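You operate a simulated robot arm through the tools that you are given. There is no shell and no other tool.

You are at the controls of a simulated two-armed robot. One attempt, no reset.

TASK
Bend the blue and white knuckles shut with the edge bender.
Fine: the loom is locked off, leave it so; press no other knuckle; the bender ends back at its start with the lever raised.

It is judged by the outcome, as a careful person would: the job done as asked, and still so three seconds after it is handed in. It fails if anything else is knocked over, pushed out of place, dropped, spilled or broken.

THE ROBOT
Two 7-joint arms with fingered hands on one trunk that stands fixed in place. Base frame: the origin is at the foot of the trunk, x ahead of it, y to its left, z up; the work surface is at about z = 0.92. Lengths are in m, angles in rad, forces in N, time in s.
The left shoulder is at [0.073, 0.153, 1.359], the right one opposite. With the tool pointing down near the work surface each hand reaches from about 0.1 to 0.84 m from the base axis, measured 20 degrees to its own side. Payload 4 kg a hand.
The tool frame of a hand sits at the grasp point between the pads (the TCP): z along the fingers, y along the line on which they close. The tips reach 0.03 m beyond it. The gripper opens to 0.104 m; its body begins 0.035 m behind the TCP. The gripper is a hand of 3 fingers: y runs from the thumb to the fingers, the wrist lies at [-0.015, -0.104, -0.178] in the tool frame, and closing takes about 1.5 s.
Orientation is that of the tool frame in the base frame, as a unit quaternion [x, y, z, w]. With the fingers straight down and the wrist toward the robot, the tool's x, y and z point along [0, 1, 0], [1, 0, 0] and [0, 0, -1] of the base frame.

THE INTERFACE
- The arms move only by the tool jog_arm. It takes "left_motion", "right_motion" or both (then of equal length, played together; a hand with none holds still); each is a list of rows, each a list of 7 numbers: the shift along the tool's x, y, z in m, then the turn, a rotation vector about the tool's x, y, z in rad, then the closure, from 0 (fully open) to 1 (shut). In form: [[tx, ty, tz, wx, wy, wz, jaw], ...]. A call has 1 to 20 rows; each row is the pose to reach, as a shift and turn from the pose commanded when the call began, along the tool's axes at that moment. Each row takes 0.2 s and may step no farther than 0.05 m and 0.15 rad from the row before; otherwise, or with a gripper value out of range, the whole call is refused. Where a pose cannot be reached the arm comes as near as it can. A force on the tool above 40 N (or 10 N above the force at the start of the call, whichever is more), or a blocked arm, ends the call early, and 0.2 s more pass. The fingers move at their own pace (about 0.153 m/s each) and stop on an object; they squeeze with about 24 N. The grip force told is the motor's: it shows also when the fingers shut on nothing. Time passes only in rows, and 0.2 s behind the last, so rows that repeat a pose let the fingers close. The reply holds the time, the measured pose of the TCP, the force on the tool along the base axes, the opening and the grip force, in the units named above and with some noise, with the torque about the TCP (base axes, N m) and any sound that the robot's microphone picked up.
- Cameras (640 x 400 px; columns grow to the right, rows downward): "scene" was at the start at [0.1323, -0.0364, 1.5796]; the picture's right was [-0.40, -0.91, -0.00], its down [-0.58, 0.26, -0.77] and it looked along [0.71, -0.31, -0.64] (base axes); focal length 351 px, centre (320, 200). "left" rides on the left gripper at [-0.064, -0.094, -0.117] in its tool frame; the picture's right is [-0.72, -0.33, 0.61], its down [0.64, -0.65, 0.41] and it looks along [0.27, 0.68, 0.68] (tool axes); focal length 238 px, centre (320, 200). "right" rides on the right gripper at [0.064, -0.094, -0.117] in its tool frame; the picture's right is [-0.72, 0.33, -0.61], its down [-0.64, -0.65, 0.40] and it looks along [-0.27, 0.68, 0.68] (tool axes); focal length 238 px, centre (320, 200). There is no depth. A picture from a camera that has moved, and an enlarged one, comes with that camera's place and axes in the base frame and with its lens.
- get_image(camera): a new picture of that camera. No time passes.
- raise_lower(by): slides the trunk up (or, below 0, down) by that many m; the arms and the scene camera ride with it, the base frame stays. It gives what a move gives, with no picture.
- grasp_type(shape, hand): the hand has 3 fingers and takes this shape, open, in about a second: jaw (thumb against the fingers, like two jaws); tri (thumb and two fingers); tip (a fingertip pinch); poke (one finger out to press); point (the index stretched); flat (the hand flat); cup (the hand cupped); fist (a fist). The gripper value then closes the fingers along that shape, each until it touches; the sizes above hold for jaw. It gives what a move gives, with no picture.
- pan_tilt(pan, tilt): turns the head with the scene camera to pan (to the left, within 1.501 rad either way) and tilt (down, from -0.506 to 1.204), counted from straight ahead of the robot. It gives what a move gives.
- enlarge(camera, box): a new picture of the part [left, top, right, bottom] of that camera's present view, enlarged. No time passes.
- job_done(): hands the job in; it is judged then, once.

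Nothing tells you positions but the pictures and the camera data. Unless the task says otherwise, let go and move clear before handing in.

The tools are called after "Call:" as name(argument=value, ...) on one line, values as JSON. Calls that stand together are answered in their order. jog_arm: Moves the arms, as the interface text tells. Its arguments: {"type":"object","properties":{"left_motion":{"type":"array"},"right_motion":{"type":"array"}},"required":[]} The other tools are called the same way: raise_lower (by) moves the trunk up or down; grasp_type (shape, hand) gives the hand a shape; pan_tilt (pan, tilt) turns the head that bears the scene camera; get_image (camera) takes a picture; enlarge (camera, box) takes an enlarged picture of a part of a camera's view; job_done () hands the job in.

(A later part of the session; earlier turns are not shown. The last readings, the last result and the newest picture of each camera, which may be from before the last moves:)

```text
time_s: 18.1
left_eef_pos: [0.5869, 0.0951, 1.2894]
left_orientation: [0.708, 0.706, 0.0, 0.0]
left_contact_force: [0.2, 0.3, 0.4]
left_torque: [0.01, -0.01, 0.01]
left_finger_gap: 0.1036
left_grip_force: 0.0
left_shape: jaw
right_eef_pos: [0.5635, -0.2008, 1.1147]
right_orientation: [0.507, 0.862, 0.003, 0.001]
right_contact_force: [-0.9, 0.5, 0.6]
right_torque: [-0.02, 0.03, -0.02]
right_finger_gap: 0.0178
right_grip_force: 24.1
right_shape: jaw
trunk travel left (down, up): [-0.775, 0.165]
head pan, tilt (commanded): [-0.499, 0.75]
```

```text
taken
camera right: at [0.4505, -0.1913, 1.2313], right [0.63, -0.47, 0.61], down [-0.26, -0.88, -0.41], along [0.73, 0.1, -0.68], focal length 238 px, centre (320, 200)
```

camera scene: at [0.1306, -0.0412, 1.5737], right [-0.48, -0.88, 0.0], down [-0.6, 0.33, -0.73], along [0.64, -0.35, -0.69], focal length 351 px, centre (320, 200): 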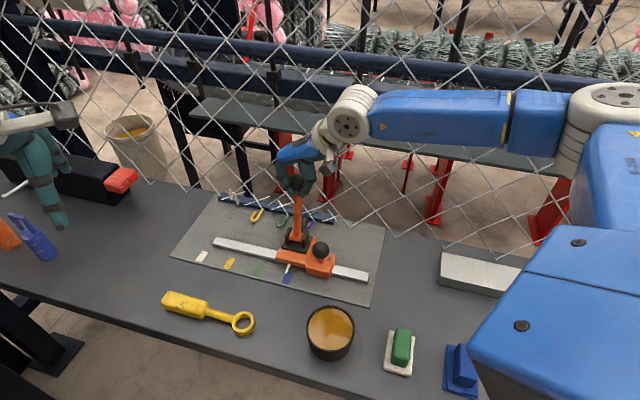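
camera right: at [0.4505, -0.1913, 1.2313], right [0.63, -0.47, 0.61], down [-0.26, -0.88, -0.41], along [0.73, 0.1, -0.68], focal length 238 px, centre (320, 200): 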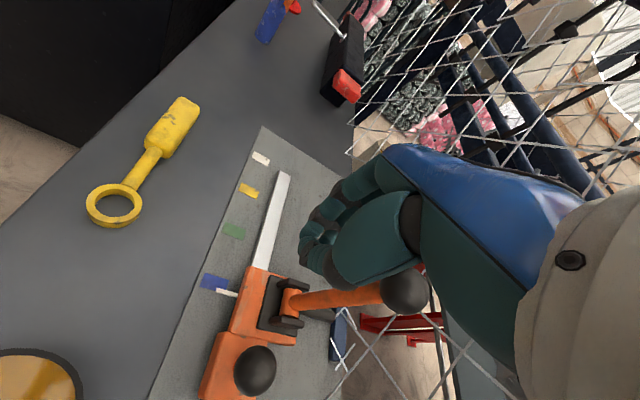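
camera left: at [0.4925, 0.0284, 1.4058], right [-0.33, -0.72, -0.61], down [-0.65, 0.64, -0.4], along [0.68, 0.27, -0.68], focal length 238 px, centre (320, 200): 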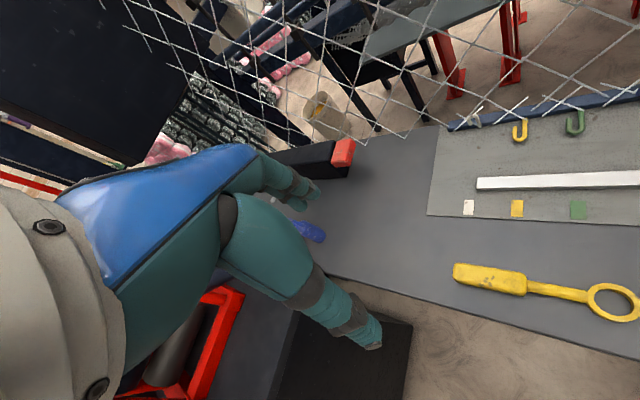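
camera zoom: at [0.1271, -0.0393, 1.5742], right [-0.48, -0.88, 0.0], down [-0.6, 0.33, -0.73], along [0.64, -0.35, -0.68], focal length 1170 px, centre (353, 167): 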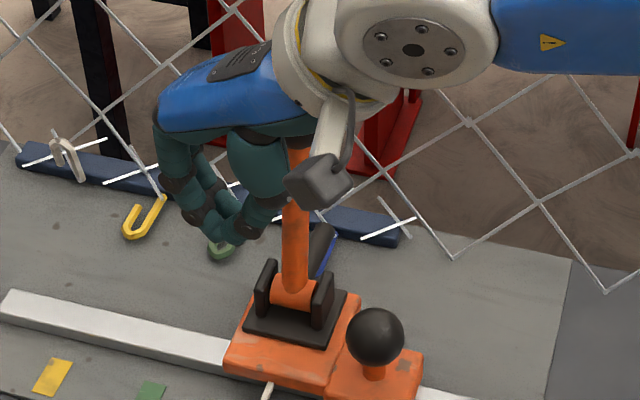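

The grip slipped off the ball on the return: the lever is still down against the blue knuckle, and the hand came back empty. I'll raise the hand clear, open it, and look again to locate the ball for a new grip.

Call:
jog_arm(right_motion=[[0, 0, -0.03, 0, 0, 0, 0.9], [0, 0, -0.06, 0, 0, 0, 0.5], [0, 0, -0.095, 0, 0, 0, 0.2], [0, 0, -0.095, 0, 0, 0, 0], [0, 0, -0.095, 0, 0, 0, 0]])

Call:
enlarge(camera="scene", box=[250, 150, 370, 270])

Call:
get_image(camera="right")

Call:
get_image(camera="scene")

```text
time_s: 19.3
left_eef_pos: [0.5892, 0.0925, 1.2873]
left_orientation: [0.707, 0.707, 0.0, 0.0]
left_contact_force: [0.0, 0.1, 0.3]
left_torque: [0.01, 0.0, 0.01]
left_finger_gap: 0.1039
left_grip_force: 0.1
left_shape: jaw
right_eef_pos: [0.5646, -0.203, 1.2093]
right_orientation: [0.507, 0.862, 0.002, 0.001]
right_contact_force: [0.1, 0.2, 0.0]
right_torque: [0.0, -0.03, -0.01]
right_finger_gap: 0.1039
right_grip_force: 0.0
right_shape: jaw
trunk travel left (down, up): [-0.775, 0.165]
head pan, tilt (commanded): [-0.499, 0.75]
```

```text
3.33 times, centred on (310, 210) of scene
camera zoom: at [0.128, -0.041, 1.574], right [-0.48, -0.88, 0.0], down [-0.6, 0.33, -0.73], along [0.64, -0.35, -0.68], focal length 1170 px, centre (353, 167)
```

zoom: 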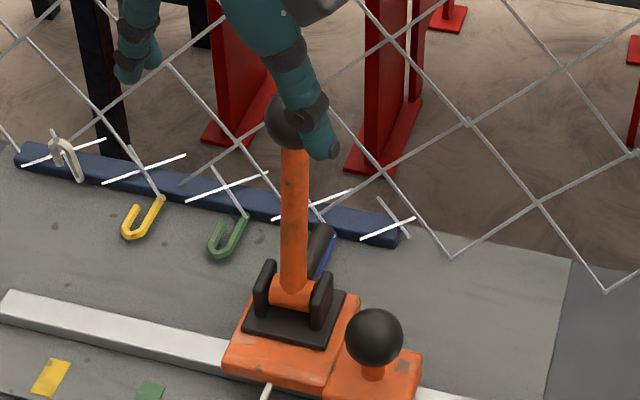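

```text
taken
camera right: at [0.4508, -0.194, 1.3255], right [0.63, -0.47, 0.61], down [-0.26, -0.88, -0.41], along [0.73, 0.1, -0.68], focal length 238 px, centre (320, 200)
```

right: 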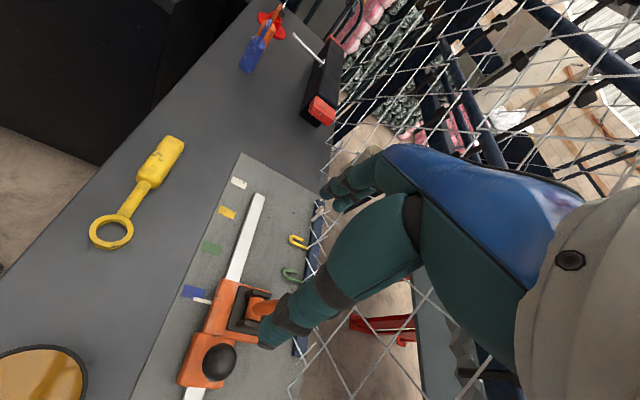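

```text
taken
camera scene: at [0.128, -0.041, 1.574], right [-0.48, -0.88, 0.0], down [-0.6, 0.33, -0.73], along [0.64, -0.35, -0.68], focal length 351 px, centre (320, 200)
```

scene: 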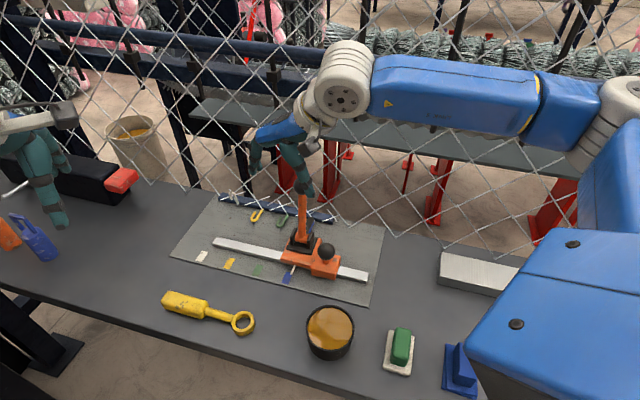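

The lever stays where it is left (friction, no spring), with its ball at about (0.630, -0.274, 1.10). I'll go above it with a half-open hand at about 18° yaw, keeping clear of the fence, and check the alignment.

Call:
jog_arm(right_motion=[[-0.0316, 0.0078, 0, 0, 0, 0.064, 0.2], [-0.0632, 0.0155, 0, 0, 0, 0.128, 0.3], [-0.0948, 0.0233, 0, 0, 0, 0.192, 0.35], [-0.0948, 0.0233, 0, 0, 0, 0.192, 0.35]])

Call:
get_image(camera="right")

Call:
enlarge(camera="scene", box=[250, 110, 370, 270])

```text
time_s: 20.3
left_eef_pos: [0.5866, 0.0933, 1.2891]
left_orientation: [0.707, 0.707, -0.001, 0.0]
left_contact_force: [0.7, 0.1, 0.8]
left_torque: [-0.02, -0.01, 0.01]
left_finger_gap: 0.1037
left_grip_force: 0.1
left_shape: jaw
right_eef_pos: [0.6302, -0.2758, 1.2081]
right_orientation: [0.587, 0.81, 0.002, 0.0]
right_contact_force: [-0.1, 0.3, 0.5]
right_torque: [0.0, 0.01, -0.02]
right_finger_gap: 0.0679
right_grip_force: 0.1
right_shape: jaw
trunk travel left (down, up): [-0.775, 0.165]
head pan, tilt (commanded): [-0.499, 0.75]
```

```text
taken
camera right: at [0.5209, -0.2444, 1.3249], right [0.53, -0.58, 0.61], down [-0.42, -0.81, -0.41], along [0.74, -0.04, -0.68], focal length 238 px, centre (320, 200)
```

right: 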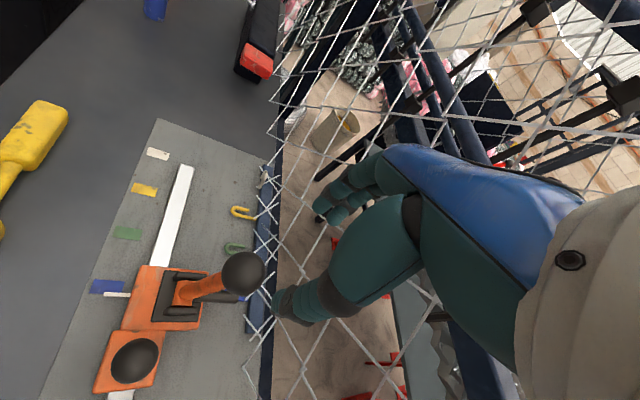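

```text
2.50 times, centred on (310, 190) of scene
camera zoom: at [0.1277, -0.041, 1.5741], right [-0.48, -0.88, 0.0], down [-0.6, 0.33, -0.73], along [0.64, -0.35, -0.68], focal length 878 px, centre (345, 225)
```

zoom: 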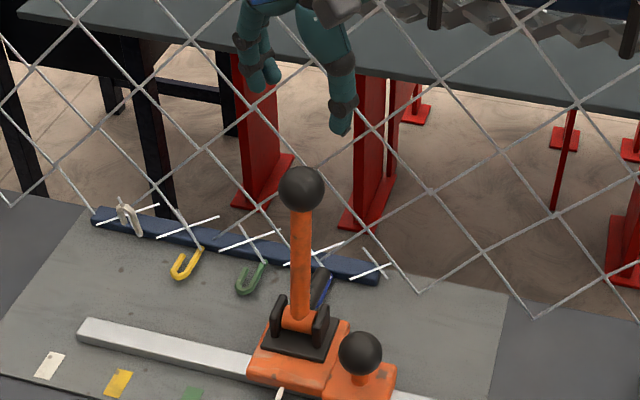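

The ball is visible in both views; combining them puts it near (0.617, -0.267, 1.109). I'll shift over it and come down partway to verify it sits between the fingers.

Call:
jog_arm(right_motion=[[0.0101, -0.0083, 0.02, 0, 0, 0, 0.3], [0.0101, -0.0083, 0.05, 0, 0, 0, 0.3], [0.0101, -0.0083, 0.065, 0, 0, 0, 0.3], [0.0101, -0.0083, 0.065, 0, 0, 0, 0.3]])

Call:
get_image(camera="right")

Call:
enlarge(camera="scene", box=[260, 130, 360, 230])

```text
time_s: 21.3
left_eef_pos: [0.5881, 0.0935, 1.2886]
left_orientation: [0.707, 0.707, 0.0, 0.0]
left_contact_force: [0.3, 0.4, -0.8]
left_torque: [0.04, 0.01, -0.03]
left_finger_gap: 0.1038
left_grip_force: 0.0
left_shape: jaw
right_eef_pos: [0.6188, -0.2668, 1.1429]
right_orientation: [0.587, 0.81, 0.003, 0.001]
right_contact_force: [0.3, 0.7, -0.2]
right_torque: [-0.04, 0.02, -0.01]
right_finger_gap: 0.0724
right_grip_force: 0.0
right_shape: jaw
trunk travel left (down, up): [-0.775, 0.165]
head pan, tilt (commanded): [-0.499, 0.75]
```

```text
taken
camera right: at [0.51, -0.2362, 1.2601], right [0.53, -0.58, 0.61], down [-0.42, -0.81, -0.41], along [0.74, -0.04, -0.68], focal length 238 px, centre (320, 200)
```

right: 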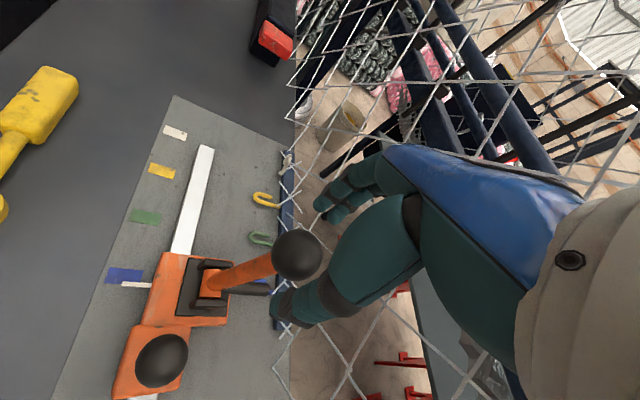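

```text
4.00 times, centred on (310, 180) of scene
camera zoom: at [0.1276, -0.0408, 1.5741], right [-0.48, -0.88, 0.0], down [-0.6, 0.33, -0.73], along [0.64, -0.35, -0.68], focal length 1404 px, centre (360, 280)
```

zoom: 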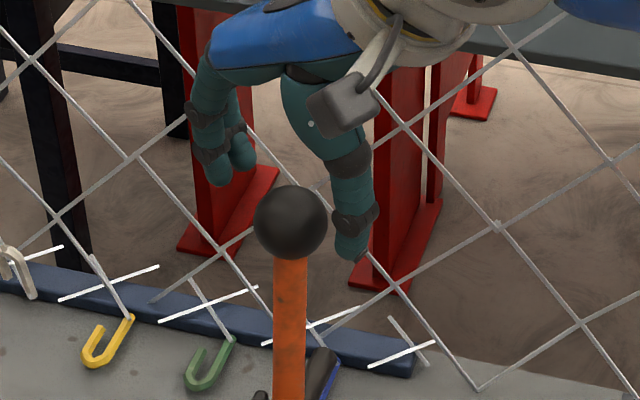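

The ball is at about (0.617, -0.269, 1.11), inside the finger gap. I'll finish the descent and close on it.

Call:
jog_arm(right_motion=[[-0.0032, 0, 0.018, 0, 0, 0, 0.3], [-0.0032, 0, 0.036, 0, 0, 0, 0.3], [-0.0032, 0, 0.036, 0, 0, 0, 0.5], [-0.0032, 0, 0.036, 0, 0, 0, 0.7], [-0.0032, 0, 0.036, 0, 0, 0, 0.95], [-0.0032, 0, 0.036, 0, 0, 0, 0.95], [-0.0032, 0, 0.036, 0, 0, 0, 0.95]])

Call:
get_image(camera="right")

Call:
enlarge(camera="scene", box=[260, 130, 360, 230])

```text
time_s: 22.9
left_eef_pos: [0.5884, 0.0928, 1.2886]
left_orientation: [0.707, 0.707, 0.002, 0.0]
left_contact_force: [0.5, 1.0, 0.4]
left_torque: [-0.01, 0.02, 0.01]
left_finger_gap: 0.1035
left_grip_force: 0.0
left_shape: jaw
right_eef_pos: [0.6211, -0.2723, 1.1047]
right_orientation: [0.587, 0.809, 0.002, -0.001]
right_contact_force: [-3.4, -2.2, -7.9]
right_torque: [-0.08, -0.17, -0.04]
right_finger_gap: 0.0093
right_grip_force: 23.6
right_shape: jaw
trunk travel left (down, up): [-0.775, 0.165]
head pan, tilt (commanded): [-0.499, 0.75]
```

```text
taken
camera right: at [0.5116, -0.2404, 1.2223], right [0.53, -0.58, 0.61], down [-0.42, -0.81, -0.41], along [0.73, -0.04, -0.68], focal length 238 px, centre (320, 200)
```

right: 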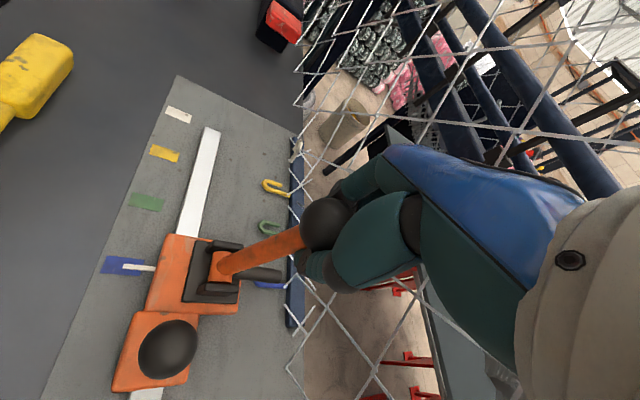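

```text
4.00 times, centred on (310, 180) of scene
camera zoom: at [0.1285, -0.0423, 1.5738], right [-0.48, -0.88, 0.0], down [-0.6, 0.33, -0.73], along [0.64, -0.35, -0.68], focal length 1404 px, centre (360, 280)
```

zoom: 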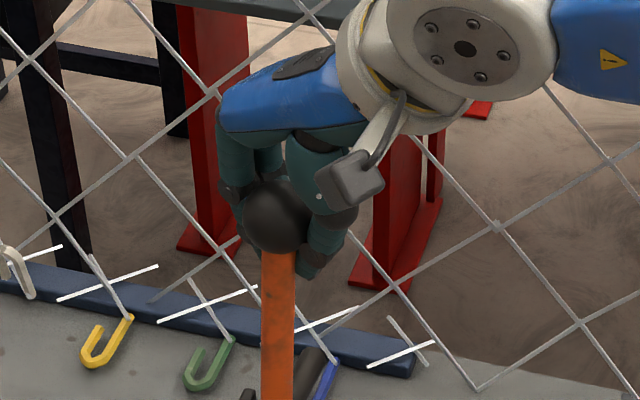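

The fingers have closed just behind the ball on its fence side, with the ball hooked towards the robot. Pulling back along the arc will therefore drag the lever up, so I'll do that slowly.

Call:
jog_arm(right_motion=[[0.0116, -0.0059, -0.001, 0, 0, 0, 0.95], [0.0249, -0.0128, 0, 0, 0, 0, 0.95], [0.0383, -0.0196, 0.002, 0, 0, 0, 0.95], [0.0516, -0.0264, 0.006, 0, 0, 0, 0.95], [0.0605, -0.031, 0.009, 0, 0, 0, 0.95], [0.0605, -0.031, 0.009, 0, 0, 0, 0.95]])

Call:
get_image(camera="right")

Call:
enlarge(camera="scene", box=[240, 150, 380, 290])

```text
time_s: 24.3
left_eef_pos: [0.5899, 0.0901, 1.2889]
left_orientation: [0.707, 0.708, 0.001, -0.002]
left_contact_force: [0.5, 0.2, 0.7]
left_torque: [0.03, -0.03, 0.0]
left_finger_gap: 0.1036
left_grip_force: 0.1
left_shape: jaw
right_eef_pos: [0.5739, -0.2285, 1.1001]
right_orientation: [0.589, 0.808, 0.005, 0.003]
right_contact_force: [17.1, -14.7, 17.8]
right_torque: [-0.17, -0.48, -0.13]
right_finger_gap: 0.008
right_grip_force: 24.3
right_shape: jaw
trunk travel left (down, up): [-0.775, 0.165]
head pan, tilt (commanded): [-0.499, 0.75]
```

```text
taken
camera right: at [0.4657, -0.1956, 1.2166], right [0.52, -0.59, 0.62], down [-0.42, -0.81, -0.41], along [0.74, -0.04, -0.67], focal length 238 px, centre (320, 200)
```

right: 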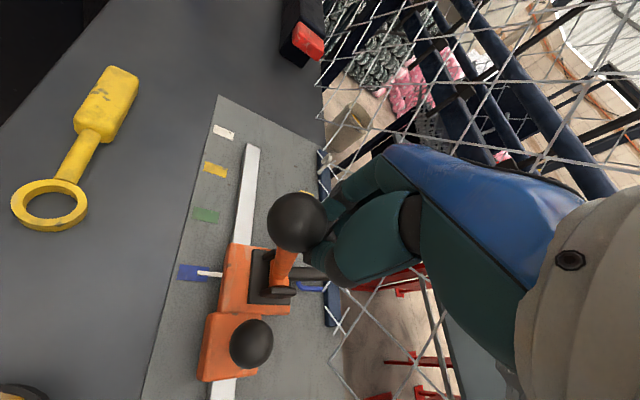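

```text
2.86 times, centred on (310, 220) of scene
camera zoom: at [0.1293, -0.0477, 1.5742], right [-0.48, -0.88, 0.0], down [-0.6, 0.33, -0.73], along [0.64, -0.35, -0.69], focal length 1003 px, centre (349, 143)
```

zoom: 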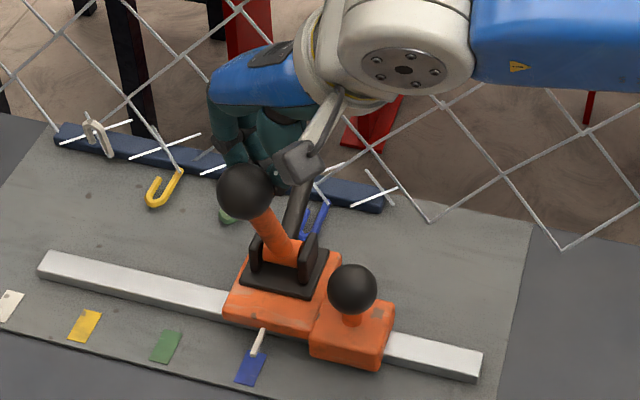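

The lever is back against its upper stop, and the blue knuckle stays folded flat like the green one. I'll ease off, lift the hand clear and check the blue knuckle more closely.

Call:
jog_arm(right_motion=[[-0.009, 0.0046, 0, 0, 0, 0, 0.95], [-0.0134, 0.0068, 0, 0, 0, 0, 0.6], [-0.0134, 0.0068, 0, 0, 0, 0, 0.2], [-0.0134, 0.0068, -0.03, 0, 0, 0, 0.0], [-0.0134, 0.0068, -0.07, 0, 0, 0, 0.0], [-0.0134, 0.0068, -0.1, 0, 0, 0, 0.0], [-0.0134, 0.0068, -0.1, 0, 0, 0, 0.0]])

Call:
enlarge(camera="scene", box=[220, 180, 360, 290])

Call:
get_image(camera="right")

```text
time_s: 25.9
left_eef_pos: [0.5881, 0.0937, 1.2892]
left_orientation: [0.706, 0.708, 0.0, 0.0]
left_contact_force: [0.1, -0.2, -0.2]
left_torque: [-0.01, 0.02, -0.03]
left_finger_gap: 0.1037
left_grip_force: 0.0
left_shape: jaw
right_eef_pos: [0.5824, -0.2332, 1.1987]
right_orientation: [0.587, 0.809, 0.003, 0.0]
right_contact_force: [0.5, -0.7, -0.1]
right_torque: [0.01, -0.02, -0.02]
right_finger_gap: 0.1037
right_grip_force: 0.1
right_shape: jaw
trunk travel left (down, up): [-0.775, 0.165]
head pan, tilt (commanded): [-0.499, 0.75]
```

```text
3.64 times, centred on (290, 235) of scene
camera zoom: at [0.128, -0.0404, 1.574], right [-0.48, -0.88, 0.0], down [-0.6, 0.33, -0.73], along [0.64, -0.35, -0.68], focal length 1277 px, centre (429, 73)
```

zoom: 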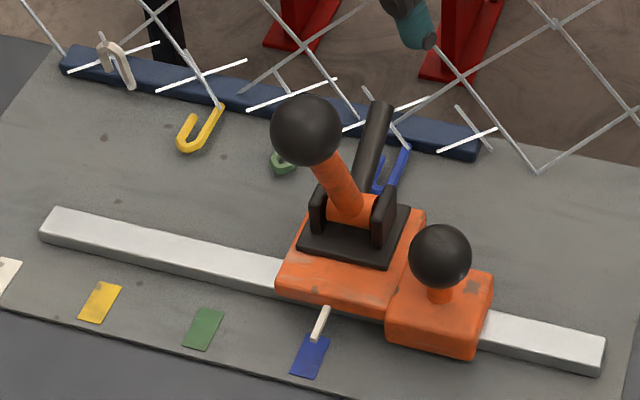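

```text
taken
camera right: at [0.4737, -0.202, 1.3157], right [0.53, -0.58, 0.61], down [-0.42, -0.81, -0.41], along [0.73, -0.04, -0.68], focal length 238 px, centre (320, 200)
```

right: 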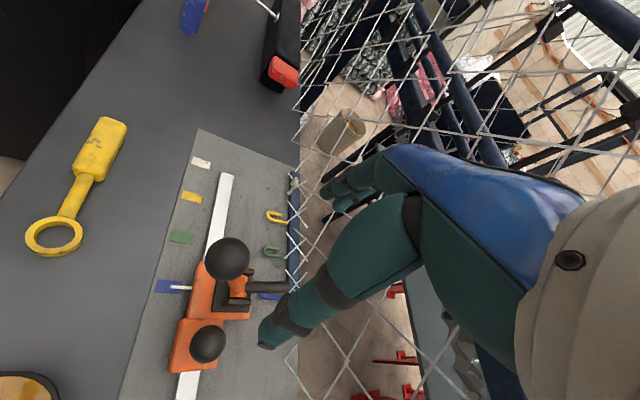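

The blue knuckle is now flat and the lever is raised at the blue position. I'll regrip the ball as before, with the hand across it along the rail, for the slide to white.

Call:
jog_arm(right_motion=[[0.0167, -0.0049, 0, 0, 0, -0.115, 0], [0.0333, -0.0097, 0, 0, 0, -0.229, 0], [0.0333, -0.0097, 0.03, 0, 0, -0.229, 0], [0.0333, -0.0097, 0.06, 0, 0, -0.229, 0], [0.0333, -0.0097, 0.0887, 0, 0, -0.229, 0], [0.0333, -0.0097, 0.0887, 0, 0, -0.229, 0]])

Call:
enlarge(camera="scene", box=[220, 150, 380, 290])

Call:
get_image(camera="right")

```text
time_s: 27.3
left_eef_pos: [0.5885, 0.0935, 1.2891]
left_orientation: [0.707, 0.707, 0.0, 0.0]
left_contact_force: [-0.7, -0.1, -0.8]
left_torque: [0.01, 0.02, 0.03]
left_finger_gap: 0.1037
left_grip_force: 0.0
left_shape: jaw
right_eef_pos: [0.5623, -0.2056, 1.1107]
right_orientation: [0.491, 0.871, 0.003, 0.001]
right_contact_force: [0.2, 1.0, -0.4]
right_torque: [-0.01, 0.01, 0.02]
right_finger_gap: 0.1038
right_grip_force: 0.0
right_shape: jaw
trunk travel left (down, up): [-0.775, 0.165]
head pan, tilt (commanded): [-0.499, 0.75]
```

```text
2.86 times, centred on (300, 220) of scene
camera zoom: at [0.1277, -0.0406, 1.5741], right [-0.48, -0.88, 0.0], down [-0.6, 0.33, -0.73], along [0.64, -0.35, -0.68], focal length 1003 px, centre (377, 143)
```

zoom: 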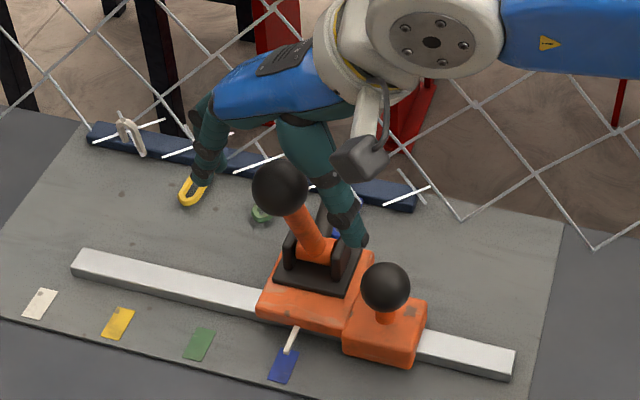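

```text
taken
camera right: at [0.4497, -0.1982, 1.227], right [0.65, -0.45, 0.61], down [-0.22, -0.88, -0.41], along [0.73, 0.13, -0.68], focal length 238 px, centre (320, 200)
```

right: 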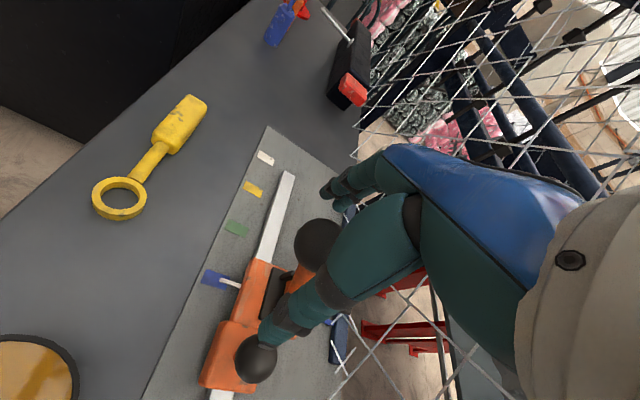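

The ball is centred between the fingers just as on the first grip. I'll close and then slide.

Call:
jog_arm(right_motion=[[0, 0, 0, 0, 0, 0, 0.3], [0, 0, 0, 0, 0, 0, 0.5], [0, 0, 0, 0, 0, 0, 0.7], [0, 0, 0, 0, 0, 0, 0.9], [0, 0, 0, 0, 0, 0, 0.9], [0, 0, 0, 0, 0, 0, 0.9], [0.0024, 0.0097, 0, 0, 0, 0, 0.9], [0.0048, 0.0194, 0, 0, 0, 0, 0.9], [0.0072, 0.0291, 0, 0, 0, 0, 0.9], [0.0096, 0.0388, 0, 0, 0, 0, 0.9], [0.0119, 0.0485, 0, 0, 0, 0, 0.9], [0.0143, 0.0582, 0, 0, 0, 0, 0.9], [0.0167, 0.0679, 0, 0, 0, 0, 0.9], [0.0167, 0.0679, 0, 0, 0, 0, 0.9]])

Call:
enlarge(camera="scene", box=[200, 150, 360, 290])

Call:
get_image(camera="right")

```text
time_s: 30.3
left_eef_pos: [0.5883, 0.0929, 1.2871]
left_orientation: [0.707, 0.707, 0.001, -0.001]
left_contact_force: [0.7, 0.0, -1.4]
left_torque: [-0.02, 0.04, 0.01]
left_finger_gap: 0.1036
left_grip_force: 0.0
left_shape: jaw
right_eef_pos: [0.6136, -0.1548, 1.1102]
right_orientation: [0.49, 0.872, 0.002, 0.001]
right_contact_force: [0.9, -2.7, -5.1]
right_torque: [-0.01, -0.14, 0.05]
right_finger_gap: 0.0231
right_grip_force: 24.4
right_shape: jaw
trunk travel left (down, up): [-0.775, 0.165]
head pan, tilt (commanded): [-0.499, 0.75]
```

```text
2.86 times, centred on (280, 220) of scene
camera zoom: at [0.1293, -0.0418, 1.5739], right [-0.48, -0.88, 0.0], down [-0.6, 0.33, -0.73], along [0.64, -0.35, -0.68], focal length 1003 px, centre (434, 143)
```

zoom: 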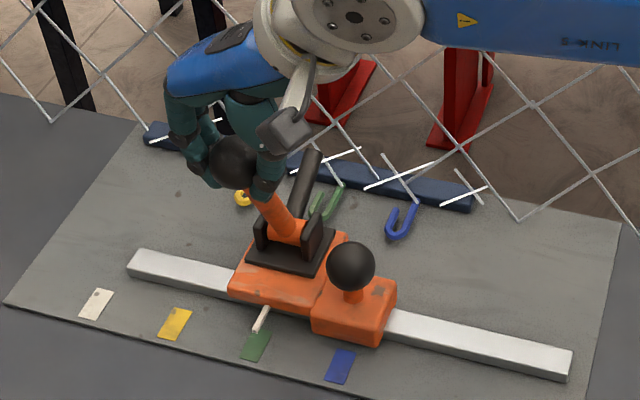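

```text
taken
camera right: at [0.5003, -0.1502, 1.2267], right [0.65, -0.45, 0.61], down [-0.22, -0.88, -0.41], along [0.73, 0.13, -0.68], focal length 238 px, centre (320, 200)
```

right: 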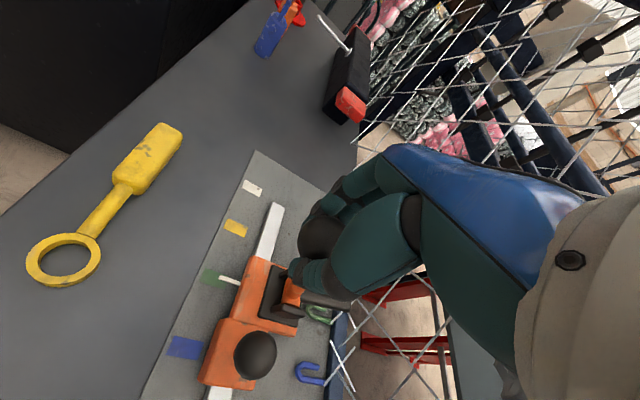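

The blue knuckle is now lying flat as a shut U, and the carriage is passing green with the lever raised. I'll continue the slide towards white.

Call:
jog_arm(right_motion=[[0.0024, 0.0097, 0, 0, 0, 0, 0.9], [0.0048, 0.0194, 0, 0, 0, 0, 0.9], [0.0072, 0.0291, 0, 0, 0, 0, 0.9], [0.0096, 0.0388, 0, 0, 0, 0, 0.9], [0.0119, 0.0485, 0, 0, 0, 0, 0.9], [0.0143, 0.0582, 0, 0, 0, 0, 0.9], [0.0167, 0.0679, 0, 0, 0, 0, 0.9], [0.0191, 0.0777, 0, 0, 0, 0, 0.9], [0.0215, 0.0874, 0, 0, 0, 0, 0.9], [0.0239, 0.0971, 0, 0, 0, 0, 0.9], [0.0263, 0.1068, 0, 0, 0, 0, 0.9], [0.0287, 0.1165, 0, 0, 0, 0, 0.9], [0.0287, 0.1165, 0, 0, 0, 0, 0.9]])

Call:
enlarge(camera="scene", box=[160, 130, 340, 290])

Call:
get_image(camera="right")

```text
time_s: 33.1
left_eef_pos: [0.5896, 0.0924, 1.2879]
left_orientation: [0.708, 0.706, 0.0, -0.001]
left_contact_force: [-0.8, -0.1, 0.1]
left_torque: [0.0, -0.01, 0.0]
left_finger_gap: 0.1037
left_grip_force: 0.0
left_shape: jaw
right_eef_pos: [0.699, -0.0701, 1.1103]
right_orientation: [0.49, 0.872, 0.002, 0.0]
right_contact_force: [2.3, -3.0, -7.2]
right_torque: [-0.04, -0.17, -0.01]
right_finger_gap: 0.0229
right_grip_force: 23.9
right_shape: jaw
trunk travel left (down, up): [-0.775, 0.165]
head pan, tilt (commanded): [-0.499, 0.75]
```

```text
2.50 times, centred on (250, 210) of scene
camera zoom: at [0.131, -0.0414, 1.5737], right [-0.48, -0.88, 0.0], down [-0.6, 0.33, -0.73], along [0.64, -0.35, -0.69], focal length 878 px, centre (495, 175)
```

zoom: 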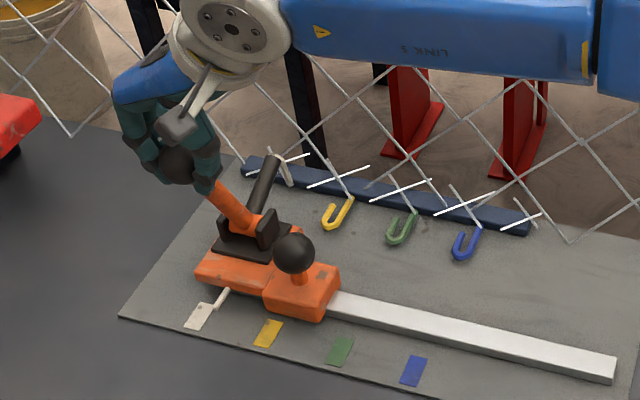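

```text
taken
camera right: at [0.586, -0.0644, 1.2269], right [0.65, -0.45, 0.61], down [-0.22, -0.88, -0.41], along [0.73, 0.13, -0.68], focal length 238 px, centre (320, 200)
```

right: 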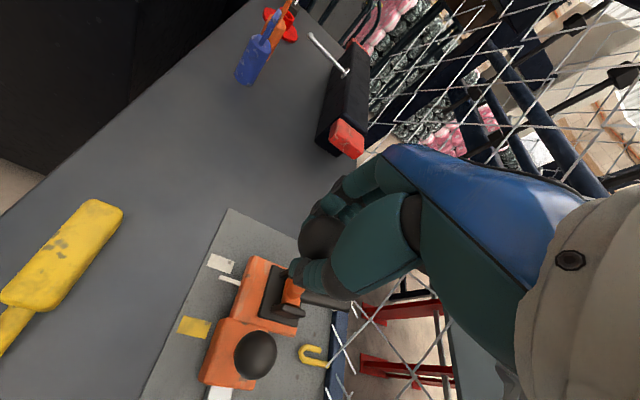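

About 0.021 m remains to the white patch. I'll make the final slide and check the pointer.

Call:
jog_arm(right_motion=[[0.0024, 0.0097, 0, 0, 0, 0, 0.9], [0.0051, 0.0209, 0, 0, 0, 0, 0.9], [0.0051, 0.0209, 0, 0, 0, 0, 0.9]])

Call:
enlarge(camera="scene", box=[160, 170, 280, 280])

Call:
get_image(camera="right")

Call:
get_image(camera="left")

```text
time_s: 33.9
left_eef_pos: [0.5902, 0.0943, 1.2874]
left_orientation: [0.706, 0.708, -0.001, -0.001]
left_contact_force: [-0.1, -0.2, 0.0]
left_torque: [0.01, 0.01, 0.0]
left_finger_gap: 0.1039
left_grip_force: 0.0
left_shape: jaw
right_eef_pos: [0.7139, -0.0546, 1.1096]
right_orientation: [0.491, 0.871, 0.002, 0.0]
right_contact_force: [3.3, -1.8, -8.8]
right_torque: [-0.01, -0.14, 0.02]
right_finger_gap: 0.0229
right_grip_force: 23.6
right_shape: jaw
trunk travel left (down, up): [-0.775, 0.165]
head pan, tilt (commanded): [-0.499, 0.75]
```

```text
3.64 times, centred on (220, 225) of scene
camera zoom: at [0.1315, -0.0409, 1.5737], right [-0.48, -0.88, 0.0], down [-0.6, 0.33, -0.73], along [0.64, -0.35, -0.69], focal length 1277 px, centre (684, 109)
```

zoom: 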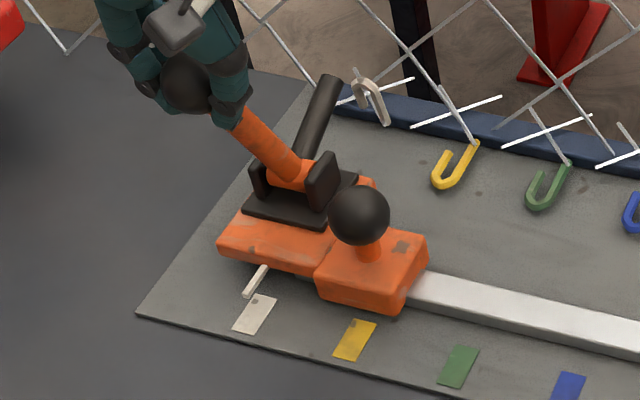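

```text
taken
camera right: at [0.6016, -0.0492, 1.2272], right [0.65, -0.45, 0.61], down [-0.23, -0.88, -0.41], along [0.72, 0.13, -0.68], focal length 238 px, centre (320, 200)
```

right: 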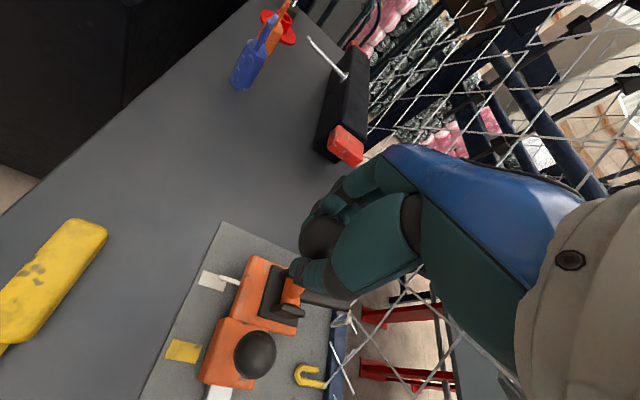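

```text
taken
camera left: at [0.4945, 0.0285, 1.405], right [-0.33, -0.72, -0.61], down [-0.65, 0.64, -0.4], along [0.68, 0.27, -0.68], focal length 238 px, centre (320, 200)
```

left: 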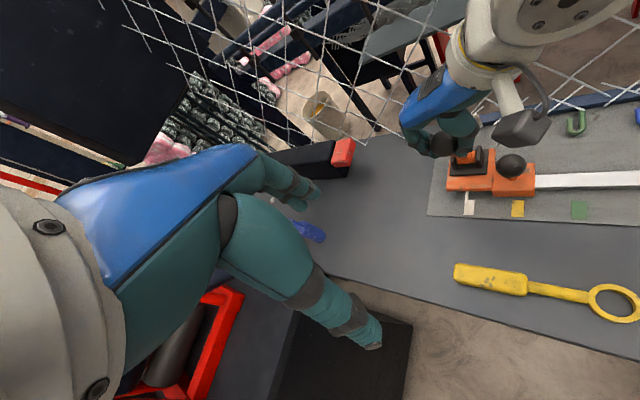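

The pointer is close to the white patch. I'll compare with the blue alignment from the same hand camera.

Call:
enlarge(camera="right", box=[180, 200, 360, 320])

Call:
enlarge(camera="left", box=[400, 70, 560, 230])

```text
3.33 times, centred on (270, 260) of right
camera zoom: at [0.6016, -0.0492, 1.2272], right [0.65, -0.45, 0.61], down [-0.23, -0.88, -0.41], along [0.72, 0.13, -0.68], focal length 794 px, centre (487, 0)
```

zoom: 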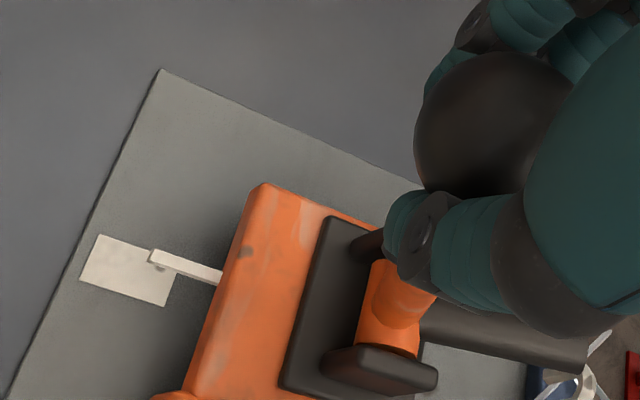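

```text
2.50 times, centred on (480, 150) of left
camera zoom: at [0.4945, 0.0285, 1.405], right [-0.33, -0.72, -0.61], down [-0.65, 0.64, -0.4], along [0.68, 0.27, -0.68], focal length 596 px, centre (-80, 325)
```

zoom: 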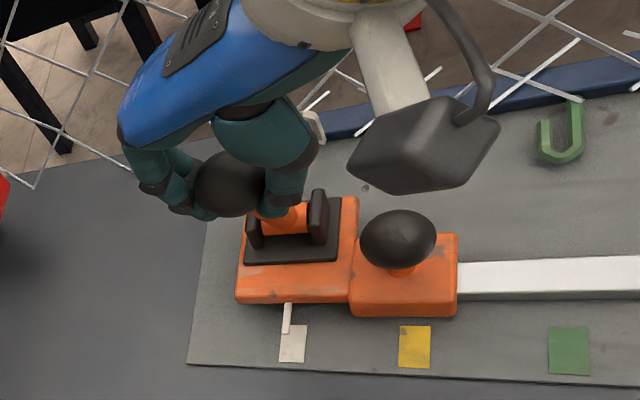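

The alignment at white matches what worked at blue. I'll press the lever along its arc while turning the hand a little, so the thumb sits more behind the ball.

Call:
jog_arm(right_motion=[[-0.0097, 0.0024, -0.0045, 0, 0, 0.07, 0.9], [-0.017, 0.0042, -0.007, 0, 0, 0.14, 0.9], [-0.024, 0.0059, -0.0094, 0, 0, 0.21, 0.9], [-0.0315, 0.0078, -0.0112, 0, 0, 0.28, 0.9], [-0.0393, 0.0097, -0.0126, 0, 0, 0.3, 0.9], [-0.0482, 0.0119, -0.0135, 0, 0, 0.3, 0.9], [-0.0572, 0.0141, -0.0139, 0, 0, 0.3, 0.9], [-0.0661, 0.0163, -0.0135, 0, 0, 0.3, 0.9], [-0.075, 0.0185, -0.0126, 0, 0, 0.3, 0.9], [-0.075, 0.0185, -0.0126, 0, 0, 0.3, 0.9]])

Call:
enlarge(camera="scene", box=[160, 130, 300, 280])

Call:
get_image(camera="right")

Call:
enlarge(camera="left", box=[400, 70, 560, 230])

```text
time_s: 36.1
left_eef_pos: [0.5909, 0.0962, 1.2875]
left_orientation: [0.707, 0.707, -0.001, 0.0]
left_contact_force: [-0.4, -0.1, 0.5]
left_torque: [-0.02, 0.01, -0.02]
left_finger_gap: 0.1039
left_grip_force: 0.0
left_shape: jaw
right_eef_pos: [0.7682, -0.1063, 1.119]
right_orientation: [0.615, 0.789, -0.001, -0.002]
right_contact_force: [-5.3, 6.2, -23.6]
right_torque: [0.27, 0.42, 0.08]
right_finger_gap: 0.0202
right_grip_force: 23.6
right_shape: jaw
trunk travel left (down, up): [-0.775, 0.165]
head pan, tilt (commanded): [-0.499, 0.75]
```

```text
2.67 times, centred on (230, 205) of scene
camera zoom: at [0.1344, -0.0377, 1.5733], right [-0.48, -0.88, 0.0], down [-0.6, 0.33, -0.73], along [0.64, -0.35, -0.69], focal length 936 px, centre (560, 187)
```

zoom: 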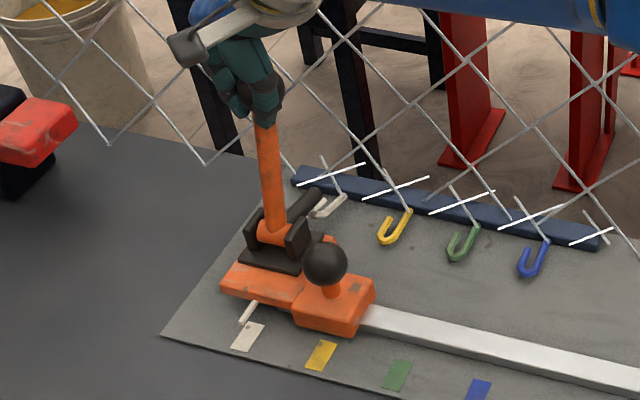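

```text
taken
camera right: at [0.6636, -0.0673, 1.2368], right [0.49, -0.62, 0.61], down [-0.48, -0.78, -0.4], along [0.73, -0.09, -0.68], focal length 238 px, centre (320, 200)
```

right: 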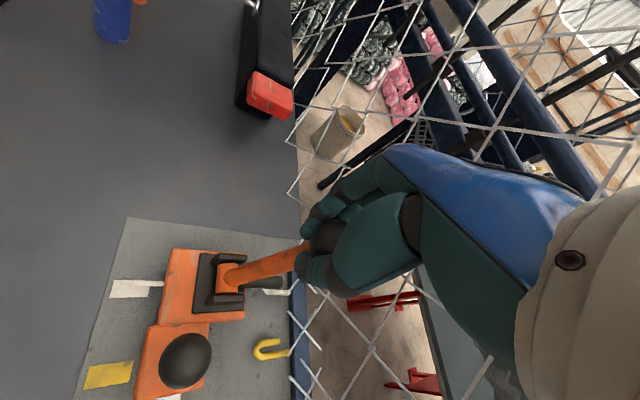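

```text
2.50 times, centred on (480, 150) of left
camera zoom: at [0.4961, 0.0314, 1.4041], right [-0.33, -0.72, -0.61], down [-0.65, 0.64, -0.4], along [0.68, 0.27, -0.68], focal length 596 px, centre (-80, 325)
```

zoom: 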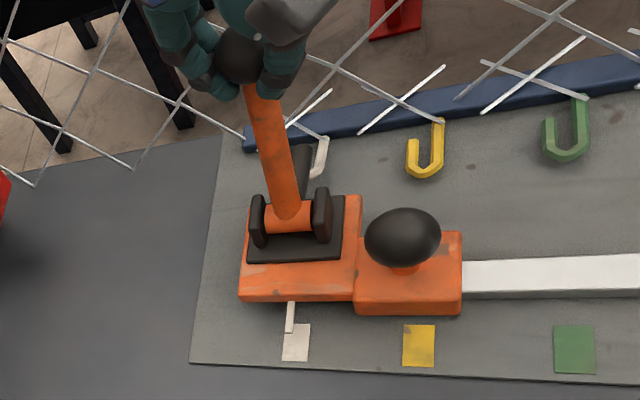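

The white knuckle is folding down. I'll continue pressing to the stop, letting the hand come down slightly with the arc.

Call:
jog_arm(right_motion=[[-0.0043, 0.0026, 0.004, 0, 0, 0, 0.9], [-0.0086, 0.0051, 0.007, 0, 0, 0, 0.9], [-0.0129, 0.0077, 0.0095, 0, 0, 0, 0.9], [-0.0172, 0.0103, 0.0115, 0, 0, 0, 0.9], [-0.0206, 0.0123, 0.0135, 0, 0, 0, 0.9], [-0.0206, 0.0123, 0.0135, 0, 0, 0, 0.9]])

Call:
enlarge(camera="scene", box=[160, 130, 300, 280])

Call:
get_image(camera="right")

Call:
enlarge(camera="left", box=[400, 70, 560, 230])

```text
time_s: 37.5
left_eef_pos: [0.5891, 0.0969, 1.2869]
left_orientation: [0.707, 0.707, 0.0, 0.001]
left_contact_force: [0.1, 0.0, 0.0]
left_torque: [0.02, 0.0, 0.02]
left_finger_gap: 0.1035
left_grip_force: 0.1
left_shape: jaw
right_eef_pos: [0.7857, -0.1232, 1.11]
right_orientation: [0.615, 0.789, 0.001, 0.0]
right_contact_force: [-5.0, 8.2, -11.5]
right_torque: [0.21, 0.73, 0.08]
right_finger_gap: 0.0188
right_grip_force: 24.1
right_shape: jaw
trunk travel left (down, up): [-0.775, 0.165]
head pan, tilt (commanded): [-0.499, 0.75]
```

```text
2.67 times, centred on (230, 205) of scene
camera zoom: at [0.1307, -0.0359, 1.5739], right [-0.48, -0.88, 0.0], down [-0.6, 0.32, -0.73], along [0.64, -0.35, -0.68], focal length 936 px, centre (560, 187)
```

zoom: 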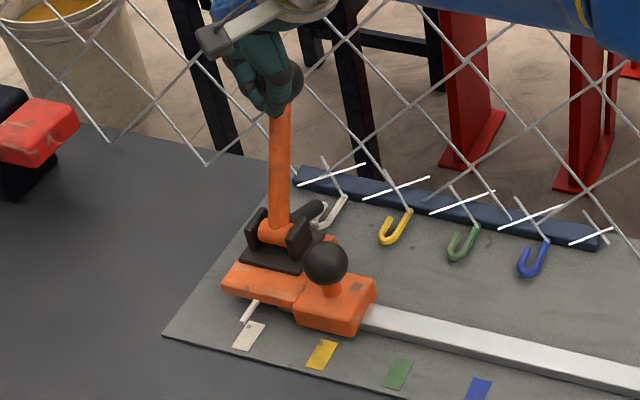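

```text
taken
camera right: at [0.6791, -0.0834, 1.227], right [0.49, -0.62, 0.61], down [-0.48, -0.78, -0.41], along [0.73, -0.09, -0.68], focal length 238 px, centre (320, 200)
```

right: 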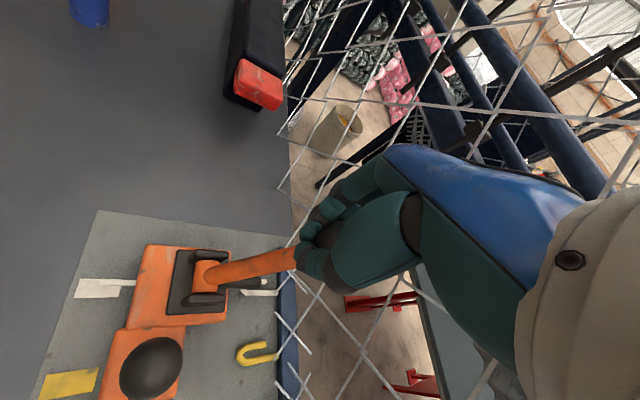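

```text
2.50 times, centred on (480, 150) of left
camera zoom: at [0.4938, 0.0327, 1.4052], right [-0.33, -0.72, -0.61], down [-0.65, 0.64, -0.41], along [0.68, 0.27, -0.68], focal length 596 px, centre (-80, 325)
```

zoom: 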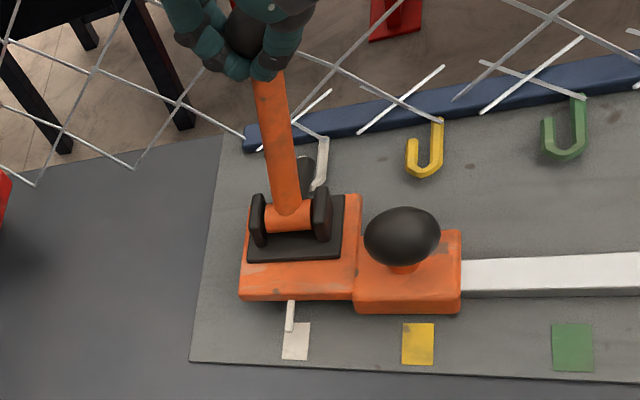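

The white knuckle is nearly flat. I'll push the last bit to the stop, as was done for blue.

Call:
jog_arm(right_motion=[[-0.0052, 0.0031, 0.002, 0, 0, 0, 0.9], [-0.0103, 0.0062, 0.0045, 0, 0, 0, 0.9], [-0.0137, 0.0082, 0.006, 0, 0, 0, 0.9], [-0.0137, 0.0082, 0.006, 0, 0, 0, 0.9]])

Call:
enlarge(camera="scene", box=[160, 130, 300, 280])

Call:
enlarge(camera="right", box=[120, 180, 340, 360])

Call:
enlarge(camera="left", box=[400, 70, 560, 230])

```text
time_s: 38.5
left_eef_pos: [0.5831, 0.1001, 1.2895]
left_orientation: [0.707, 0.707, 0.001, 0.004]
left_contact_force: [0.2, 0.7, -0.3]
left_torque: [0.0, -0.01, 0.03]
left_finger_gap: 0.1033
left_grip_force: 0.1
left_shape: jaw
right_eef_pos: [0.7902, -0.1249, 1.1086]
right_orientation: [0.612, 0.791, 0.005, 0.0]
right_contact_force: [-21.5, 22.4, -0.7]
right_torque: [0.48, 1.07, 0.17]
right_finger_gap: 0.0187
right_grip_force: 23.8
right_shape: jaw
trunk travel left (down, up): [-0.775, 0.165]
head pan, tilt (commanded): [-0.499, 0.75]
```

```text
2.67 times, centred on (230, 205) of scene
camera zoom: at [0.1208, -0.0281, 1.575], right [-0.48, -0.88, 0.01], down [-0.6, 0.32, -0.73], along [0.64, -0.35, -0.68], focal length 936 px, centre (560, 187)
```

zoom: 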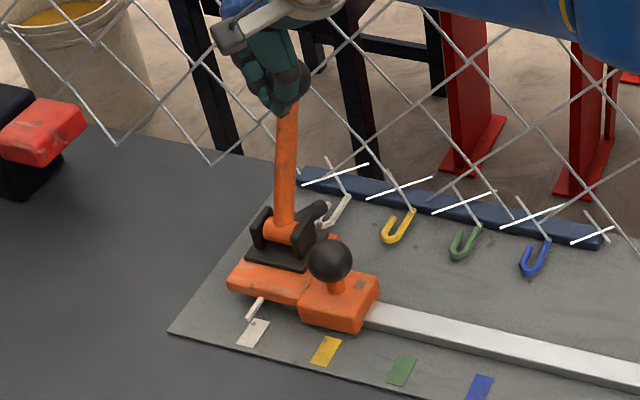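

```text
2.22 times, centred on (230, 270) of right
camera zoom: at [0.683, -0.087, 1.2252], right [0.49, -0.62, 0.61], down [-0.47, -0.78, -0.41], along [0.73, -0.09, -0.67], focal length 530 px, centre (520, 44)
```

zoom: 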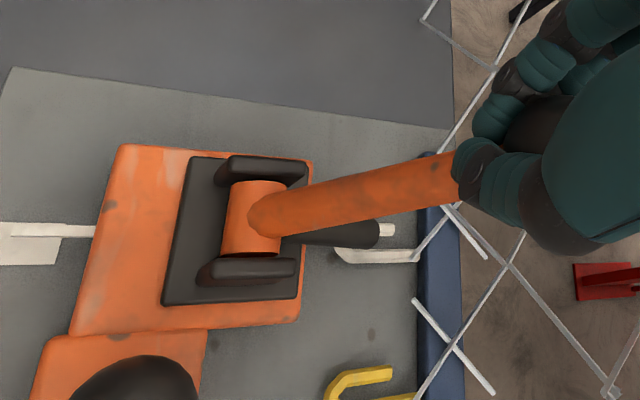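

```text
2.50 times, centred on (480, 150) of left
camera zoom: at [0.4872, 0.0365, 1.4077], right [-0.32, -0.72, -0.61], down [-0.65, 0.64, -0.41], along [0.69, 0.27, -0.68], focal length 596 px, centre (-80, 325)
```

zoom: 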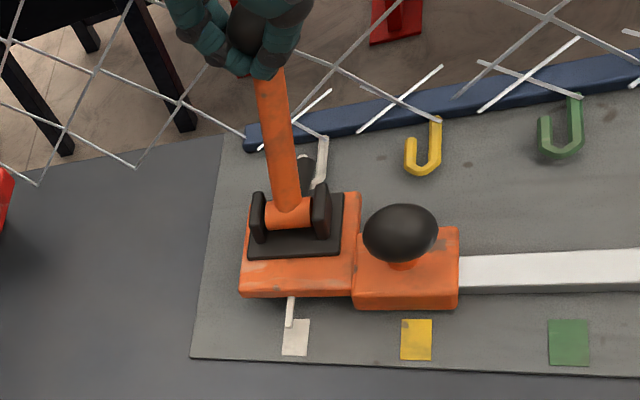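

Same stop as for blue (31 N at the same depth), so the white knuckle is pressed shut. I'll ease off, open and lift clear to re-engage the ball from its fence side.

Call:
jog_arm(right_motion=[[0.0086, -0.0051, -0.003, 0, 0, 0, 0.9], [0.0129, -0.0077, -0.005, 0, 0, 0, 0.5], [0.0129, -0.0077, -0.005, 0, 0, 0, 0.2], [0.0129, -0.0077, -0.03, 0, 0, 0, 0.1], [0.0129, -0.0077, -0.065, 0, 0, 0, 0.1], [0.0129, -0.0077, -0.1, 0, 0, 0, 0.1], [0.0129, -0.0077, -0.1, 0, 0, 0, 0.1]])

Call:
enlarge(camera="scene", box=[160, 130, 300, 280])

Call:
get_image(camera="right")

Call:
enlarge(camera="left", box=[400, 50, 560, 210])

```text
time_s: 40.1
left_eef_pos: [0.5877, 0.0925, 1.289]
left_orientation: [0.707, 0.707, 0.0, 0.0]
left_contact_force: [0.9, 0.0, -0.5]
left_torque: [0.0, 0.0, 0.0]
left_finger_gap: 0.1037
left_grip_force: 0.1
left_shape: jaw
right_eef_pos: [0.7853, -0.1288, 1.203]
right_orientation: [0.615, 0.788, 0.002, 0.0]
right_contact_force: [0.8, 0.8, -0.1]
right_torque: [-0.02, -0.03, -0.02]
right_finger_gap: 0.0935
right_grip_force: 0.1
right_shape: jaw
trunk travel left (down, up): [-0.775, 0.165]
head pan, tilt (commanded): [-0.499, 0.75]
```

```text
2.67 times, centred on (230, 205) of scene
camera zoom: at [0.1287, -0.0411, 1.574], right [-0.48, -0.88, 0.0], down [-0.6, 0.33, -0.73], along [0.64, -0.35, -0.68], focal length 936 px, centre (560, 187)
```

zoom: 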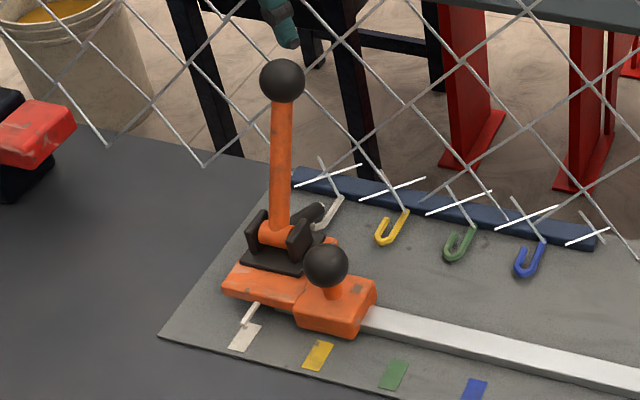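

```text
taken
camera right: at [0.6788, -0.0897, 1.3215], right [0.49, -0.62, 0.61], down [-0.48, -0.78, -0.41], along [0.73, -0.09, -0.68], focal length 238 px, centre (320, 200)
```

right: 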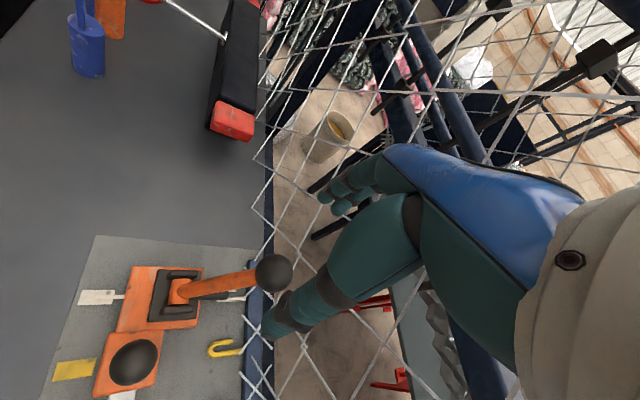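

```text
2.50 times, centred on (480, 130) of left
camera zoom: at [0.4926, 0.0282, 1.4058], right [-0.33, -0.72, -0.61], down [-0.65, 0.64, -0.4], along [0.68, 0.27, -0.68], focal length 596 px, centre (-80, 375)
```

zoom: 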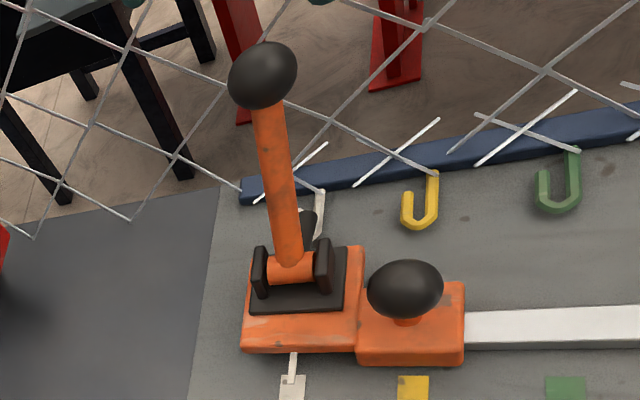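

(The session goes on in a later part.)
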